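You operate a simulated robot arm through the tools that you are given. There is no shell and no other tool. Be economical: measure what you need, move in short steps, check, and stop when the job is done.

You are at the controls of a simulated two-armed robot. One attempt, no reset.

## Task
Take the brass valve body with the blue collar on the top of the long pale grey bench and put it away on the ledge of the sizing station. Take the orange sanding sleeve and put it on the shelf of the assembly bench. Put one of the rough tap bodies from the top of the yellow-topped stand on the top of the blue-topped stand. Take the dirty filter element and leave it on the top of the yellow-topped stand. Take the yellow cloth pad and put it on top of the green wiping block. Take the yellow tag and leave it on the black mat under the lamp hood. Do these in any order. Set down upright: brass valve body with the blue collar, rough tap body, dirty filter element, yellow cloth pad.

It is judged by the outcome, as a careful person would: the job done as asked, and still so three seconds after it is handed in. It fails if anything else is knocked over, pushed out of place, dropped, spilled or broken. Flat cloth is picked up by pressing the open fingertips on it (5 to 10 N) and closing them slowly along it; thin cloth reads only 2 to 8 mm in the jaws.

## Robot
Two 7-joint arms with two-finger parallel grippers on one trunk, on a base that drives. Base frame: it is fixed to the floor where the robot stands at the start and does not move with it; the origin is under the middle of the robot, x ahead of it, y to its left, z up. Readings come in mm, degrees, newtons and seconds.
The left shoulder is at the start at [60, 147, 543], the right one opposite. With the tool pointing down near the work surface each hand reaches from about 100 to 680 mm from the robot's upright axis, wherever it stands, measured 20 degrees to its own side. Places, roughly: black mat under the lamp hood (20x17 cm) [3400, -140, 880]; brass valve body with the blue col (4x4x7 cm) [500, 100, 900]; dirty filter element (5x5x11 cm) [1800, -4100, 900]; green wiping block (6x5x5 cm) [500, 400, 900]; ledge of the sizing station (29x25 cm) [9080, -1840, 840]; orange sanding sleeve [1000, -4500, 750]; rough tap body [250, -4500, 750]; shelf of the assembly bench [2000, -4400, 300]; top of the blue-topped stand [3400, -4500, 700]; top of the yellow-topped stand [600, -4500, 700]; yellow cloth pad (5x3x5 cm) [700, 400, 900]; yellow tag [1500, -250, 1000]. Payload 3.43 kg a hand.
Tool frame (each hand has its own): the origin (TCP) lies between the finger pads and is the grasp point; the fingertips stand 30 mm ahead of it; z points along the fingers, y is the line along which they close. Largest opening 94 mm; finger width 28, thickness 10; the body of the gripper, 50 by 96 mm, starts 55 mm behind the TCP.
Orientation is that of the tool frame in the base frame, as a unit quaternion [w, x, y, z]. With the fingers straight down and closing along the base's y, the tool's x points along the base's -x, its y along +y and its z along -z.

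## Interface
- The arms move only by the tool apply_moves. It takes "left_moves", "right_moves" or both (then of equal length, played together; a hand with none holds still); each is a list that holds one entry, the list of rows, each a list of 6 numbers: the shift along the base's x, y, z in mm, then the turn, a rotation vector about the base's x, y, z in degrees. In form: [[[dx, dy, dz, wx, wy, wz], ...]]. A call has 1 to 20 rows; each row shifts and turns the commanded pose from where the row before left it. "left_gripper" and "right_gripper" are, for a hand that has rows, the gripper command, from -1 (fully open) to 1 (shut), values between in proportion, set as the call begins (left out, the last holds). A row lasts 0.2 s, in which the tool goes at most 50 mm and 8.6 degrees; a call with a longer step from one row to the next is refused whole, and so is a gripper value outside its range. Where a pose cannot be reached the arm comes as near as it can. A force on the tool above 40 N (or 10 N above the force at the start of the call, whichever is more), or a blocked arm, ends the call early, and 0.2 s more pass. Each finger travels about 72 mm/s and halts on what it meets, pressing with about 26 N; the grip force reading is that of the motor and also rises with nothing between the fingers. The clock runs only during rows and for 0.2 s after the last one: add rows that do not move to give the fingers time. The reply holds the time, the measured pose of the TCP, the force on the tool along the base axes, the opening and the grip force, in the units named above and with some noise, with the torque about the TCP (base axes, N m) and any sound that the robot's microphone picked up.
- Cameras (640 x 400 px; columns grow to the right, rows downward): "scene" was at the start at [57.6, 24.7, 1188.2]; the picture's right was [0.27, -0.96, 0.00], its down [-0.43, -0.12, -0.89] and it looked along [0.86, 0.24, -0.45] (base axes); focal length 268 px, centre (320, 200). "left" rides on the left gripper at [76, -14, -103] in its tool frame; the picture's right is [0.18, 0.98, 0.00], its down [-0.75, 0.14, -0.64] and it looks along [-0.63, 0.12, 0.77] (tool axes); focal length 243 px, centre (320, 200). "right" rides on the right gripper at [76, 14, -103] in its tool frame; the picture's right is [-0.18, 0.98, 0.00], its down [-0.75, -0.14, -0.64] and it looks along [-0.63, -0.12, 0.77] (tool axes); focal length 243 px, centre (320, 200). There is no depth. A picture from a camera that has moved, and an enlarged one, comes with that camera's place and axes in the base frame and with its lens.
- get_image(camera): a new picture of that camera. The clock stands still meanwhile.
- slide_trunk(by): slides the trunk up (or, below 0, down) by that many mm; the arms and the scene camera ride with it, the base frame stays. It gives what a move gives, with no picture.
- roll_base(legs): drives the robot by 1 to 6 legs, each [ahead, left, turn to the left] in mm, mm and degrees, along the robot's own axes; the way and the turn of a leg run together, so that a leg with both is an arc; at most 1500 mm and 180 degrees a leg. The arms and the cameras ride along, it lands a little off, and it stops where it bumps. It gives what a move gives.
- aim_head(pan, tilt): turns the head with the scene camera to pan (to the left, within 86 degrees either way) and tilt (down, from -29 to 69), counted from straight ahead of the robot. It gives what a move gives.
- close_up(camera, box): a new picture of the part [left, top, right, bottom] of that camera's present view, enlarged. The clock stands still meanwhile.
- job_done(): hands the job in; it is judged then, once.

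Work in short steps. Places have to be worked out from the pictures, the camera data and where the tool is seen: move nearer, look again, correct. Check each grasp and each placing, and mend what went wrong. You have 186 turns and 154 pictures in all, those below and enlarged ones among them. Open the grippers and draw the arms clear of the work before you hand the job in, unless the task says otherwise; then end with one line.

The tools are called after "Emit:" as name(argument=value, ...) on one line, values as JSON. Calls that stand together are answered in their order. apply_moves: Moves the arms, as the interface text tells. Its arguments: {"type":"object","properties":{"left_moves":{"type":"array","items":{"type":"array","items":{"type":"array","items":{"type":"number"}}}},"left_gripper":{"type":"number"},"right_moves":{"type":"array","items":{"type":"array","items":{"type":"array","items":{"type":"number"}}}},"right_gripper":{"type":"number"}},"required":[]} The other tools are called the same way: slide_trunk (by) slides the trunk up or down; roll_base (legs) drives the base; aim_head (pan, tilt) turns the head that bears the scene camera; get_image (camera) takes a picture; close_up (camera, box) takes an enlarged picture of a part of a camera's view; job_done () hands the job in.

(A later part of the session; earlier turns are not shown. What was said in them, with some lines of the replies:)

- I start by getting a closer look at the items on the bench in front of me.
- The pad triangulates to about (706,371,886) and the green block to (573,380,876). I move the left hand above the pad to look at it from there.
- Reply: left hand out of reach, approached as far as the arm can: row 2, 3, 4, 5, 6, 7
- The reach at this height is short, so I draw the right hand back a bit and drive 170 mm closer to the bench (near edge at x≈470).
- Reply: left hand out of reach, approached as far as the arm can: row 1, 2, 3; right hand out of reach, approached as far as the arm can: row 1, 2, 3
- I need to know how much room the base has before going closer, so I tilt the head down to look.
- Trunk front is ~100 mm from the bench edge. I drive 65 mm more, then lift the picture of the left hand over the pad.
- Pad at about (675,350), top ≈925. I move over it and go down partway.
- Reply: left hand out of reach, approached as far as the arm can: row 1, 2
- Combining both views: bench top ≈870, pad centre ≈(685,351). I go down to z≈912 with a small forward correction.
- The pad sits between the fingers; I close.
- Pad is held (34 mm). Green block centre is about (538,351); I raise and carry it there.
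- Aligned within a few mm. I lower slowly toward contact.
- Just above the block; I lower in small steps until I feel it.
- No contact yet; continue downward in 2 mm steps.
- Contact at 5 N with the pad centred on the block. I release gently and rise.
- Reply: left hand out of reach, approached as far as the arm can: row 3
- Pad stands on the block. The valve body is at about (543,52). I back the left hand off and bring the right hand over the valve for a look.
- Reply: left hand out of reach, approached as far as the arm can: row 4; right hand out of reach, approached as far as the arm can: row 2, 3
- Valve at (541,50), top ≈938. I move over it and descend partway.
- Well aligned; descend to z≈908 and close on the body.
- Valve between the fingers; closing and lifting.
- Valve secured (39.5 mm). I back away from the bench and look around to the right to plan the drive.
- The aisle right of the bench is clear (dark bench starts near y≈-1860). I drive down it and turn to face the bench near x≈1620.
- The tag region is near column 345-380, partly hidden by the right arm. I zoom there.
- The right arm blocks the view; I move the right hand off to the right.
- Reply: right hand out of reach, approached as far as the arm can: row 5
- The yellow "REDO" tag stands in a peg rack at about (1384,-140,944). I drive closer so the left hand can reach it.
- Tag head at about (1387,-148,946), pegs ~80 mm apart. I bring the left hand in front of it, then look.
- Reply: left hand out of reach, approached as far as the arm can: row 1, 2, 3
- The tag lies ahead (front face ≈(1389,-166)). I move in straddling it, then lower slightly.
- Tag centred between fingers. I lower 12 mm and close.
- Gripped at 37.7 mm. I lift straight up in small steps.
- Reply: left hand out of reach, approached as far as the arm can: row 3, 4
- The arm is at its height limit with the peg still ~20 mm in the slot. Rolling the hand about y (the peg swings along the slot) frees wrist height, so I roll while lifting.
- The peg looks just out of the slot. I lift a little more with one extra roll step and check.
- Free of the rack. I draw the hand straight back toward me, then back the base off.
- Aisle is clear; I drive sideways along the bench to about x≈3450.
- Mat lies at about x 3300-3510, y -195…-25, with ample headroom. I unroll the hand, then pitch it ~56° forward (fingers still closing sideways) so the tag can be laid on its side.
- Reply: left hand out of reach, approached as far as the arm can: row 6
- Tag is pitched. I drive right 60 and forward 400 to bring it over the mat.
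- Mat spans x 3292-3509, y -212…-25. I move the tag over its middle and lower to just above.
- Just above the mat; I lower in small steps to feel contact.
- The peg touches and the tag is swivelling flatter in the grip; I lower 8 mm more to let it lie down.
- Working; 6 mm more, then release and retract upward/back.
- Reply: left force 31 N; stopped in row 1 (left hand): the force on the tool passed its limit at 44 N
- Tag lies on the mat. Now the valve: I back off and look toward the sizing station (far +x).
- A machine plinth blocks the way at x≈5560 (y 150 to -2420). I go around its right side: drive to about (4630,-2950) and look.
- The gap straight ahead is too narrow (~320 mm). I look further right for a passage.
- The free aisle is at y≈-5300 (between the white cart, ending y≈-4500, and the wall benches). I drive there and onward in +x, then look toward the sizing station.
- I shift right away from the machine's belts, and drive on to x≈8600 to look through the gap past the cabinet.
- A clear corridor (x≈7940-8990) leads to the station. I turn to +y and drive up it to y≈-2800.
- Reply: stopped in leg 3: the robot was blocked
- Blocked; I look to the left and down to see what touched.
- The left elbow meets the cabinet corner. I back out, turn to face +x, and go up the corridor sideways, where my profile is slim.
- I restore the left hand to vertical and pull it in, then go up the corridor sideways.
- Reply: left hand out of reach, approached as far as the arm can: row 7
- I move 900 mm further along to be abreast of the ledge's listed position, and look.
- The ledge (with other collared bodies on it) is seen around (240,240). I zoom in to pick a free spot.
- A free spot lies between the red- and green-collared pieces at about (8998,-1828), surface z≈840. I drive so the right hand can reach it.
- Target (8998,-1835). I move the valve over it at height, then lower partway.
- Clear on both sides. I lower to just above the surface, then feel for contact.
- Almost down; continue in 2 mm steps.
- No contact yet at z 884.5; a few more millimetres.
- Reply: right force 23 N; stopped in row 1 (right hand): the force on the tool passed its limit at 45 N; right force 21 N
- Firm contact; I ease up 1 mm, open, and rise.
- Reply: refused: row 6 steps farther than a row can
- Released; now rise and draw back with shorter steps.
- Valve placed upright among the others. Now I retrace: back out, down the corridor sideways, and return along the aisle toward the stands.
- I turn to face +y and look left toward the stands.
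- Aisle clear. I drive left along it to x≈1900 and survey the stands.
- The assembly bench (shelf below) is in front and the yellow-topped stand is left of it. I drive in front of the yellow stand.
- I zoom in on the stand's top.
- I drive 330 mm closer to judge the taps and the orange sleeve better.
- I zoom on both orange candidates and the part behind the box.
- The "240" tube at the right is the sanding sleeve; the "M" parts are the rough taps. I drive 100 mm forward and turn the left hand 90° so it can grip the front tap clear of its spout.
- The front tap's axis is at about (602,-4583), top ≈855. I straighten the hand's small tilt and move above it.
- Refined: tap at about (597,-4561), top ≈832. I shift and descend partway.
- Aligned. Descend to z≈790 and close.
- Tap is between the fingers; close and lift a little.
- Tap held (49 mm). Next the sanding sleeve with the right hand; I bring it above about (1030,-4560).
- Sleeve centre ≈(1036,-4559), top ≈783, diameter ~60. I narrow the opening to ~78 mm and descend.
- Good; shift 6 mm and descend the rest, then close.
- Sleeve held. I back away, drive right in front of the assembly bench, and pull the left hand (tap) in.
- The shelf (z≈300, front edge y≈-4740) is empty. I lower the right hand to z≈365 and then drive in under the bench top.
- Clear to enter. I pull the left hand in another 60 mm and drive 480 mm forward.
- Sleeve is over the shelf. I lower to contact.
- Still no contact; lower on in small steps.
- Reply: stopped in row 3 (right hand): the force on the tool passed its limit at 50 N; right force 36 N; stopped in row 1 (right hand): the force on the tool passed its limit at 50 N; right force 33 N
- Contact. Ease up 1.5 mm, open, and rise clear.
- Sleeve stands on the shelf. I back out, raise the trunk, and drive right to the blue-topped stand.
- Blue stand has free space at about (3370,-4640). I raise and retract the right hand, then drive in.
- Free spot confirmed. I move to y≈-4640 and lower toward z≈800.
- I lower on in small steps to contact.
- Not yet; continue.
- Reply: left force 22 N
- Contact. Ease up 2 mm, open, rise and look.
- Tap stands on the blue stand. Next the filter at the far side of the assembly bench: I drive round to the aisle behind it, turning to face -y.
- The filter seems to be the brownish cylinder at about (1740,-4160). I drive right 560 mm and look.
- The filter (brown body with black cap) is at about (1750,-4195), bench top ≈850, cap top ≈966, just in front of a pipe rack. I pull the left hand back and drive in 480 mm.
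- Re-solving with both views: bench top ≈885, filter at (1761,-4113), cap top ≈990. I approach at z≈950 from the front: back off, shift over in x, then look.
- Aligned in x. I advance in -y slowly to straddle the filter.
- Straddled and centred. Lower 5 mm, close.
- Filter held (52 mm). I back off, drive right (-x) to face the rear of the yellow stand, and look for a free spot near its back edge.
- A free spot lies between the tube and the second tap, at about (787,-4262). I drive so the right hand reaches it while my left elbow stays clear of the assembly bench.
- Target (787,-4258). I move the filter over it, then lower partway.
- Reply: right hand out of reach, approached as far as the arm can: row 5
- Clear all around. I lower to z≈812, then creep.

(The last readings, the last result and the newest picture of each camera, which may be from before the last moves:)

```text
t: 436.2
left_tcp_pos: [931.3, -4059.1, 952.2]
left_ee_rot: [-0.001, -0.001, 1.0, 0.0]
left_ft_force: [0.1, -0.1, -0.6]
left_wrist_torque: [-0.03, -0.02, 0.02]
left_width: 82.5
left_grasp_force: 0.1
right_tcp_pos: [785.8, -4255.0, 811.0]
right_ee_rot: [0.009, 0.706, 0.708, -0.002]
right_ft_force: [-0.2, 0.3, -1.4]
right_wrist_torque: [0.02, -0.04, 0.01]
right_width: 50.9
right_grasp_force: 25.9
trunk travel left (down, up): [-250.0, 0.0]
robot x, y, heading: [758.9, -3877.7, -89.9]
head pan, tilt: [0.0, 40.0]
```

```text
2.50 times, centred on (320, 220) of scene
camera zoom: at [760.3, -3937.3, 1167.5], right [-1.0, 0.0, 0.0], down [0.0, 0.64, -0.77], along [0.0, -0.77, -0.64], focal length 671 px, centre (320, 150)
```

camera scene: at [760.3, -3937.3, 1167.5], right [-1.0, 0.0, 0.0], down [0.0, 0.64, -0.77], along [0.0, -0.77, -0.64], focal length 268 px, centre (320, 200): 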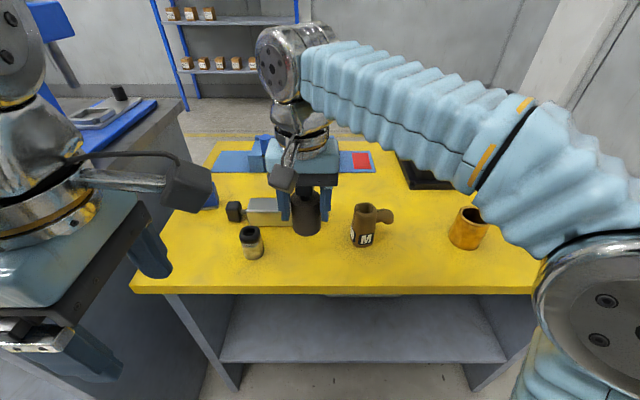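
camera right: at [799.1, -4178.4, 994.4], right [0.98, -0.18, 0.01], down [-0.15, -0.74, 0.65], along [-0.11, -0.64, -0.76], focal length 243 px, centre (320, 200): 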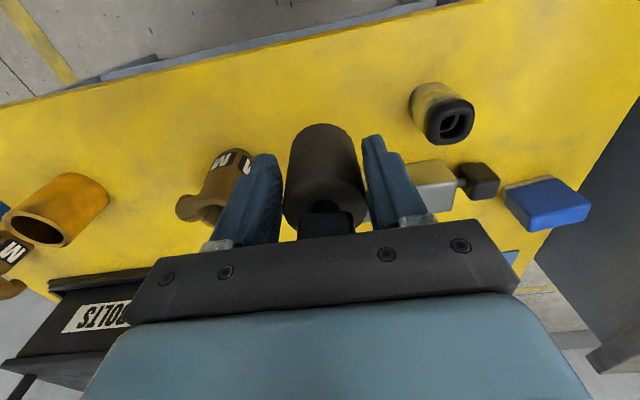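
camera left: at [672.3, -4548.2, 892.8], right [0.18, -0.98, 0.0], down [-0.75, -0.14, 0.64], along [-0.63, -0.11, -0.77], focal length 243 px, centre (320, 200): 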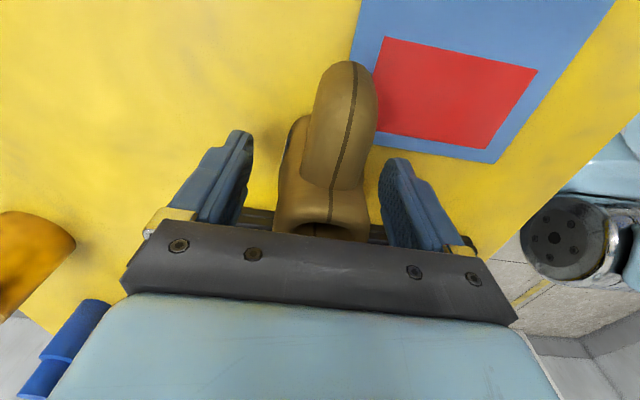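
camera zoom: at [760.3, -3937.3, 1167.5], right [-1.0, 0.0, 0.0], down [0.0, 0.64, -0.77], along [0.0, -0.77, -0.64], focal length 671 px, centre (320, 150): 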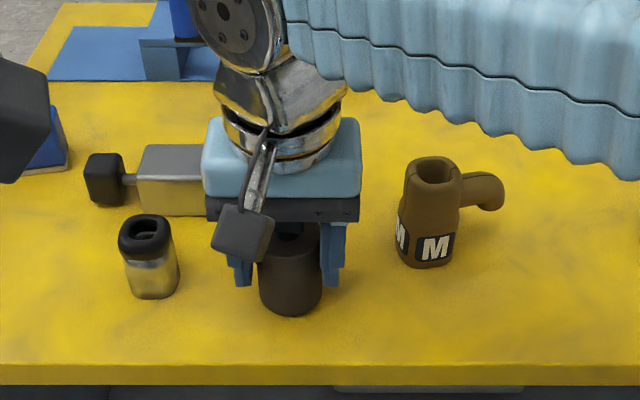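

A bit more; 2 mm steps to contact.

Emit:
apply_moves(right_moves=[[[0, 0, -2, 0, 0, 0], [0, 0, -2, 0, 0, 0], [0, 0, 0, 0, 0, 0]]])

Emit:
apply_moves(right_moves=[[[0, 0, -2, 0, 0, 0], [0, 0, -2, 0, 0, 0], [0, 0, 0, 0, 0, 0]]])

```text
t: 437.0
left_tcp_pos: [930.9, -4058.9, 953.7]
left_ee_rot: [0.0, 0.0, 1.0, 0.0]
left_ft_force: [-0.1, 0.4, -0.9]
left_wrist_torque: [-0.03, 0.01, -0.01]
left_width: 82.1
left_grasp_force: 0.1
right_tcp_pos: [784.2, -4254.4, 805.6]
right_ee_rot: [0.01, 0.706, 0.708, -0.004]
right_ft_force: [0.9, 0.6, 10.3]
right_wrist_torque: [-0.29, -0.21, 0.01]
right_width: 50.7
right_grasp_force: 25.9
trunk travel left (down, up): [-250.0, 0.0]
robot x, y, heading: [759.5, -3884.0, -89.9]
head pan, tilt: [0.0, 40.0]
```

```text
t: 437.8
left_tcp_pos: [930.3, -4058.3, 952.0]
left_ee_rot: [0.001, -0.001, 1.0, 0.0]
left_ft_force: [-0.2, -1.0, -0.3]
left_wrist_torque: [0.03, -0.01, 0.01]
left_width: 82.2
left_grasp_force: 0.1
right_tcp_pos: [784.4, -4253.4, 800.9]
right_ee_rot: [0.008, 0.706, 0.708, -0.002]
right_ft_force: [-0.5, 2.9, 8.8]
right_wrist_torque: [-0.09, 0.01, -0.01]
right_width: 47.0
right_grasp_force: 25.7
trunk travel left (down, up): [-250.0, 0.0]
robot x, y, heading: [761.6, -3877.4, -90.0]
head pan, tilt: [0.0, 40.0]
```

In contact (it slid a little in the grip). I release and rise.

Emit:
apply_moves(right_moves=[[[0, 0, 1, 0, 0, 0], [0, 0, 0, 0, 0, 0], [0, 0, 0, 0, 0, 0], [0, 0, 0, 0, 0, 0]]], right_gripper=-0.5)

Emit:
close_up(camera="scene", box=[220, 140, 420, 300])

```text
t: 438.8
left_tcp_pos: [931.3, -4058.7, 952.8]
left_ee_rot: [-0.001, -0.001, 1.0, 0.001]
left_ft_force: [0.7, 0.0, 0.1]
left_wrist_torque: [0.01, 0.02, -0.01]
left_width: 82.2
left_grasp_force: 0.1
right_tcp_pos: [783.6, -4253.6, 801.8]
right_ee_rot: [0.008, 0.706, 0.708, -0.002]
right_ft_force: [0.3, -0.6, 0.5]
right_wrist_torque: [0.0, 0.0, -0.03]
right_width: 70.5
right_grasp_force: 0.1
trunk travel left (down, up): [-250.0, 0.0]
robot x, y, heading: [759.6, -3878.8, -89.9]
head pan, tilt: [0.0, 40.0]
```

```text
2.50 times, centred on (320, 220) of scene
camera zoom: at [760.3, -3937.3, 1167.5], right [-1.0, 0.0, 0.0], down [0.0, 0.64, -0.77], along [0.0, -0.77, -0.64], focal length 671 px, centre (320, 150)
```

zoom: 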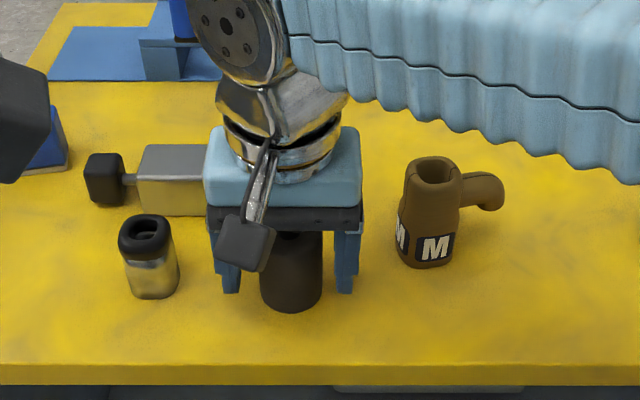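

Filter stands free. Rise straight up, then draw back.

Emit:
apply_moves(right_moves=[[[0, 0, 20, 0, 0, 0], [0, 0, 30, 0, 0, 0], [0, 0, 30, 0, 0, 0], [0, 0, 30, 0, 0, 0], [0, 0, 30, 0, 0, 0], [0, 20, 15, 0, 0, 0], [0, 30, 0, 0, 0, 0], [0, 40, 0, 0, 0, 0], [0, 40, 0, 0, 0, 0], [0, 0, 0, 0, 0, 0]]])

Emit:
roll_base(legs=[[-350, 0, 0]])

Emit:
get_image(camera="scene")

```text
t: 441.0
left_tcp_pos: [930.6, -4058.1, 952.0]
left_ee_rot: [0.0, -0.001, 1.0, -0.001]
left_ft_force: [0.4, -0.9, -0.7]
left_wrist_torque: [-0.05, 0.03, -0.01]
left_width: 82.3
left_grasp_force: 0.1
right_tcp_pos: [784.8, -4125.8, 957.8]
right_ee_rot: [0.009, 0.707, 0.708, -0.004]
right_ft_force: [-0.6, 0.1, 0.4]
right_wrist_torque: [-0.02, -0.01, -0.01]
right_width: 70.6
right_grasp_force: 0.0
trunk travel left (down, up): [-250.0, 0.0]
robot x, y, heading: [761.2, -3885.3, -89.8]
head pan, tilt: [0.0, 40.0]
```

```text
t: 443.3
left_tcp_pos: [929.7, -3701.5, 952.5]
left_ee_rot: [-0.002, 0.001, 1.0, 0.0]
left_ft_force: [-0.1, 0.3, 0.3]
left_wrist_torque: [0.01, 0.01, 0.0]
left_width: 82.3
left_grasp_force: 0.1
right_tcp_pos: [783.5, -3769.5, 957.7]
right_ee_rot: [0.009, 0.709, 0.706, -0.002]
right_ft_force: [0.1, -0.6, -0.2]
right_wrist_torque: [0.01, 0.02, 0.0]
right_width: 70.3
right_grasp_force: 0.0
trunk travel left (down, up): [-250.0, 0.0]
robot x, y, heading: [756.3, -3523.3, -90.1]
head pan, tilt: [0.0, 40.0]
```

```text
31 pictures are left
camera scene: at [760.4, -3580.9, 1167.5], right [-1.0, 0.0, 0.0], down [0.0, 0.64, -0.77], along [0.0, -0.77, -0.64], focal length 268 px, centre (320, 200)
```

scene: 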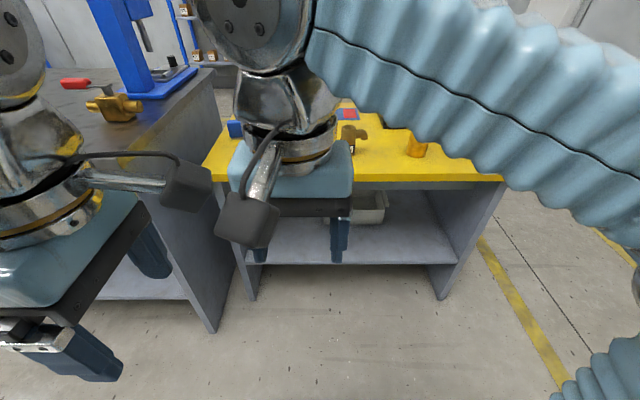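

I move the right hand aside to verify the filter stands upright.

Emit:
apply_moves(right_moves=[[[-40, 10, 0, 0, 0, 0], [-40, 10, 0, 0, 0, 0], [-40, 10, 0, 0, 0, 0], [-40, 10, 0, 0, 0, 0], [-40, 0, 0, 0, 0, 0], [0, 0, 0, 0, 0, 0]]])

Emit:
get_image(camera="scene")

```text
t: 444.7
left_tcp_pos: [930.4, -3703.2, 953.0]
left_ee_rot: [0.0, 0.001, 1.0, 0.0]
left_ft_force: [-1.0, -0.7, -0.2]
left_wrist_torque: [0.01, 0.01, 0.01]
left_width: 82.2
left_grasp_force: 0.1
right_tcp_pos: [581.4, -3727.8, 956.7]
right_ee_rot: [0.009, 0.708, 0.706, -0.002]
right_ft_force: [0.0, 0.6, 0.0]
right_wrist_torque: [-0.01, -0.04, -0.01]
right_width: 70.4
right_grasp_force: 0.1
trunk travel left (down, up): [-250.0, 0.0]
robot x, y, heading: [758.8, -3523.3, -90.3]
head pan, tilt: [0.0, 40.0]
```

```text
30 pictures are left
camera scene: at [760.2, -3580.7, 1167.5], right [-1.0, 0.0, 0.0], down [0.0, 0.64, -0.77], along [0.0, -0.77, -0.64], focal length 268 px, centre (320, 200)
```

scene: 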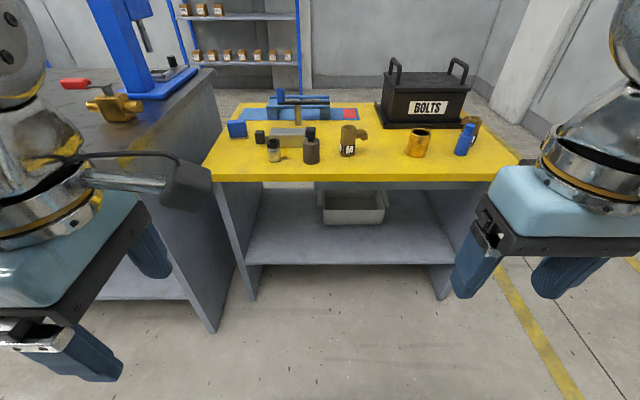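

All six items are placed and checked. I open both grippers fully and then hand in.

Emit:
apply_moves(left_moves=[[[0, 0, 0, 0, 0, 0], [0, 0, 0, 0, 0, 0]]], right_moves=[[[0, 0, 0, 0, 0, 0], [0, 0, 0, 0, 0, 0]]], left_gripper=-1, right_gripper=-1)

Emit:
job_done()

```text
t: 445.3
left_tcp_pos: [930.6, -3703.3, 953.2]
left_ee_rot: [-0.001, 0.001, 1.0, 0.0]
left_ft_force: [1.1, 0.0, -0.1]
left_wrist_torque: [0.0, -0.03, 0.03]
left_width: 94.1
left_grasp_force: 0.0
right_tcp_pos: [581.5, -3727.7, 957.1]
right_ee_rot: [0.008, 0.708, 0.706, -0.003]
right_ft_force: [-0.6, 1.1, -1.4]
right_wrist_torque: [-0.02, 0.01, -0.02]
right_width: 94.1
right_grasp_force: 0.1
trunk travel left (down, up): [-250.0, 0.0]
robot x, y, heading: [761.3, -3524.8, -90.2]
head pan, tilt: [0.0, 40.0]
```

```text
The job is handed in.
```

All six items are at their destinations: the valve body, tap, filter and pad are standing upright, the sleeve is on the shelf and the tag is on the mat; on the way my left elbow bumped a cabinet by the sizing-station corridor, and I saw no sign that anything moved.
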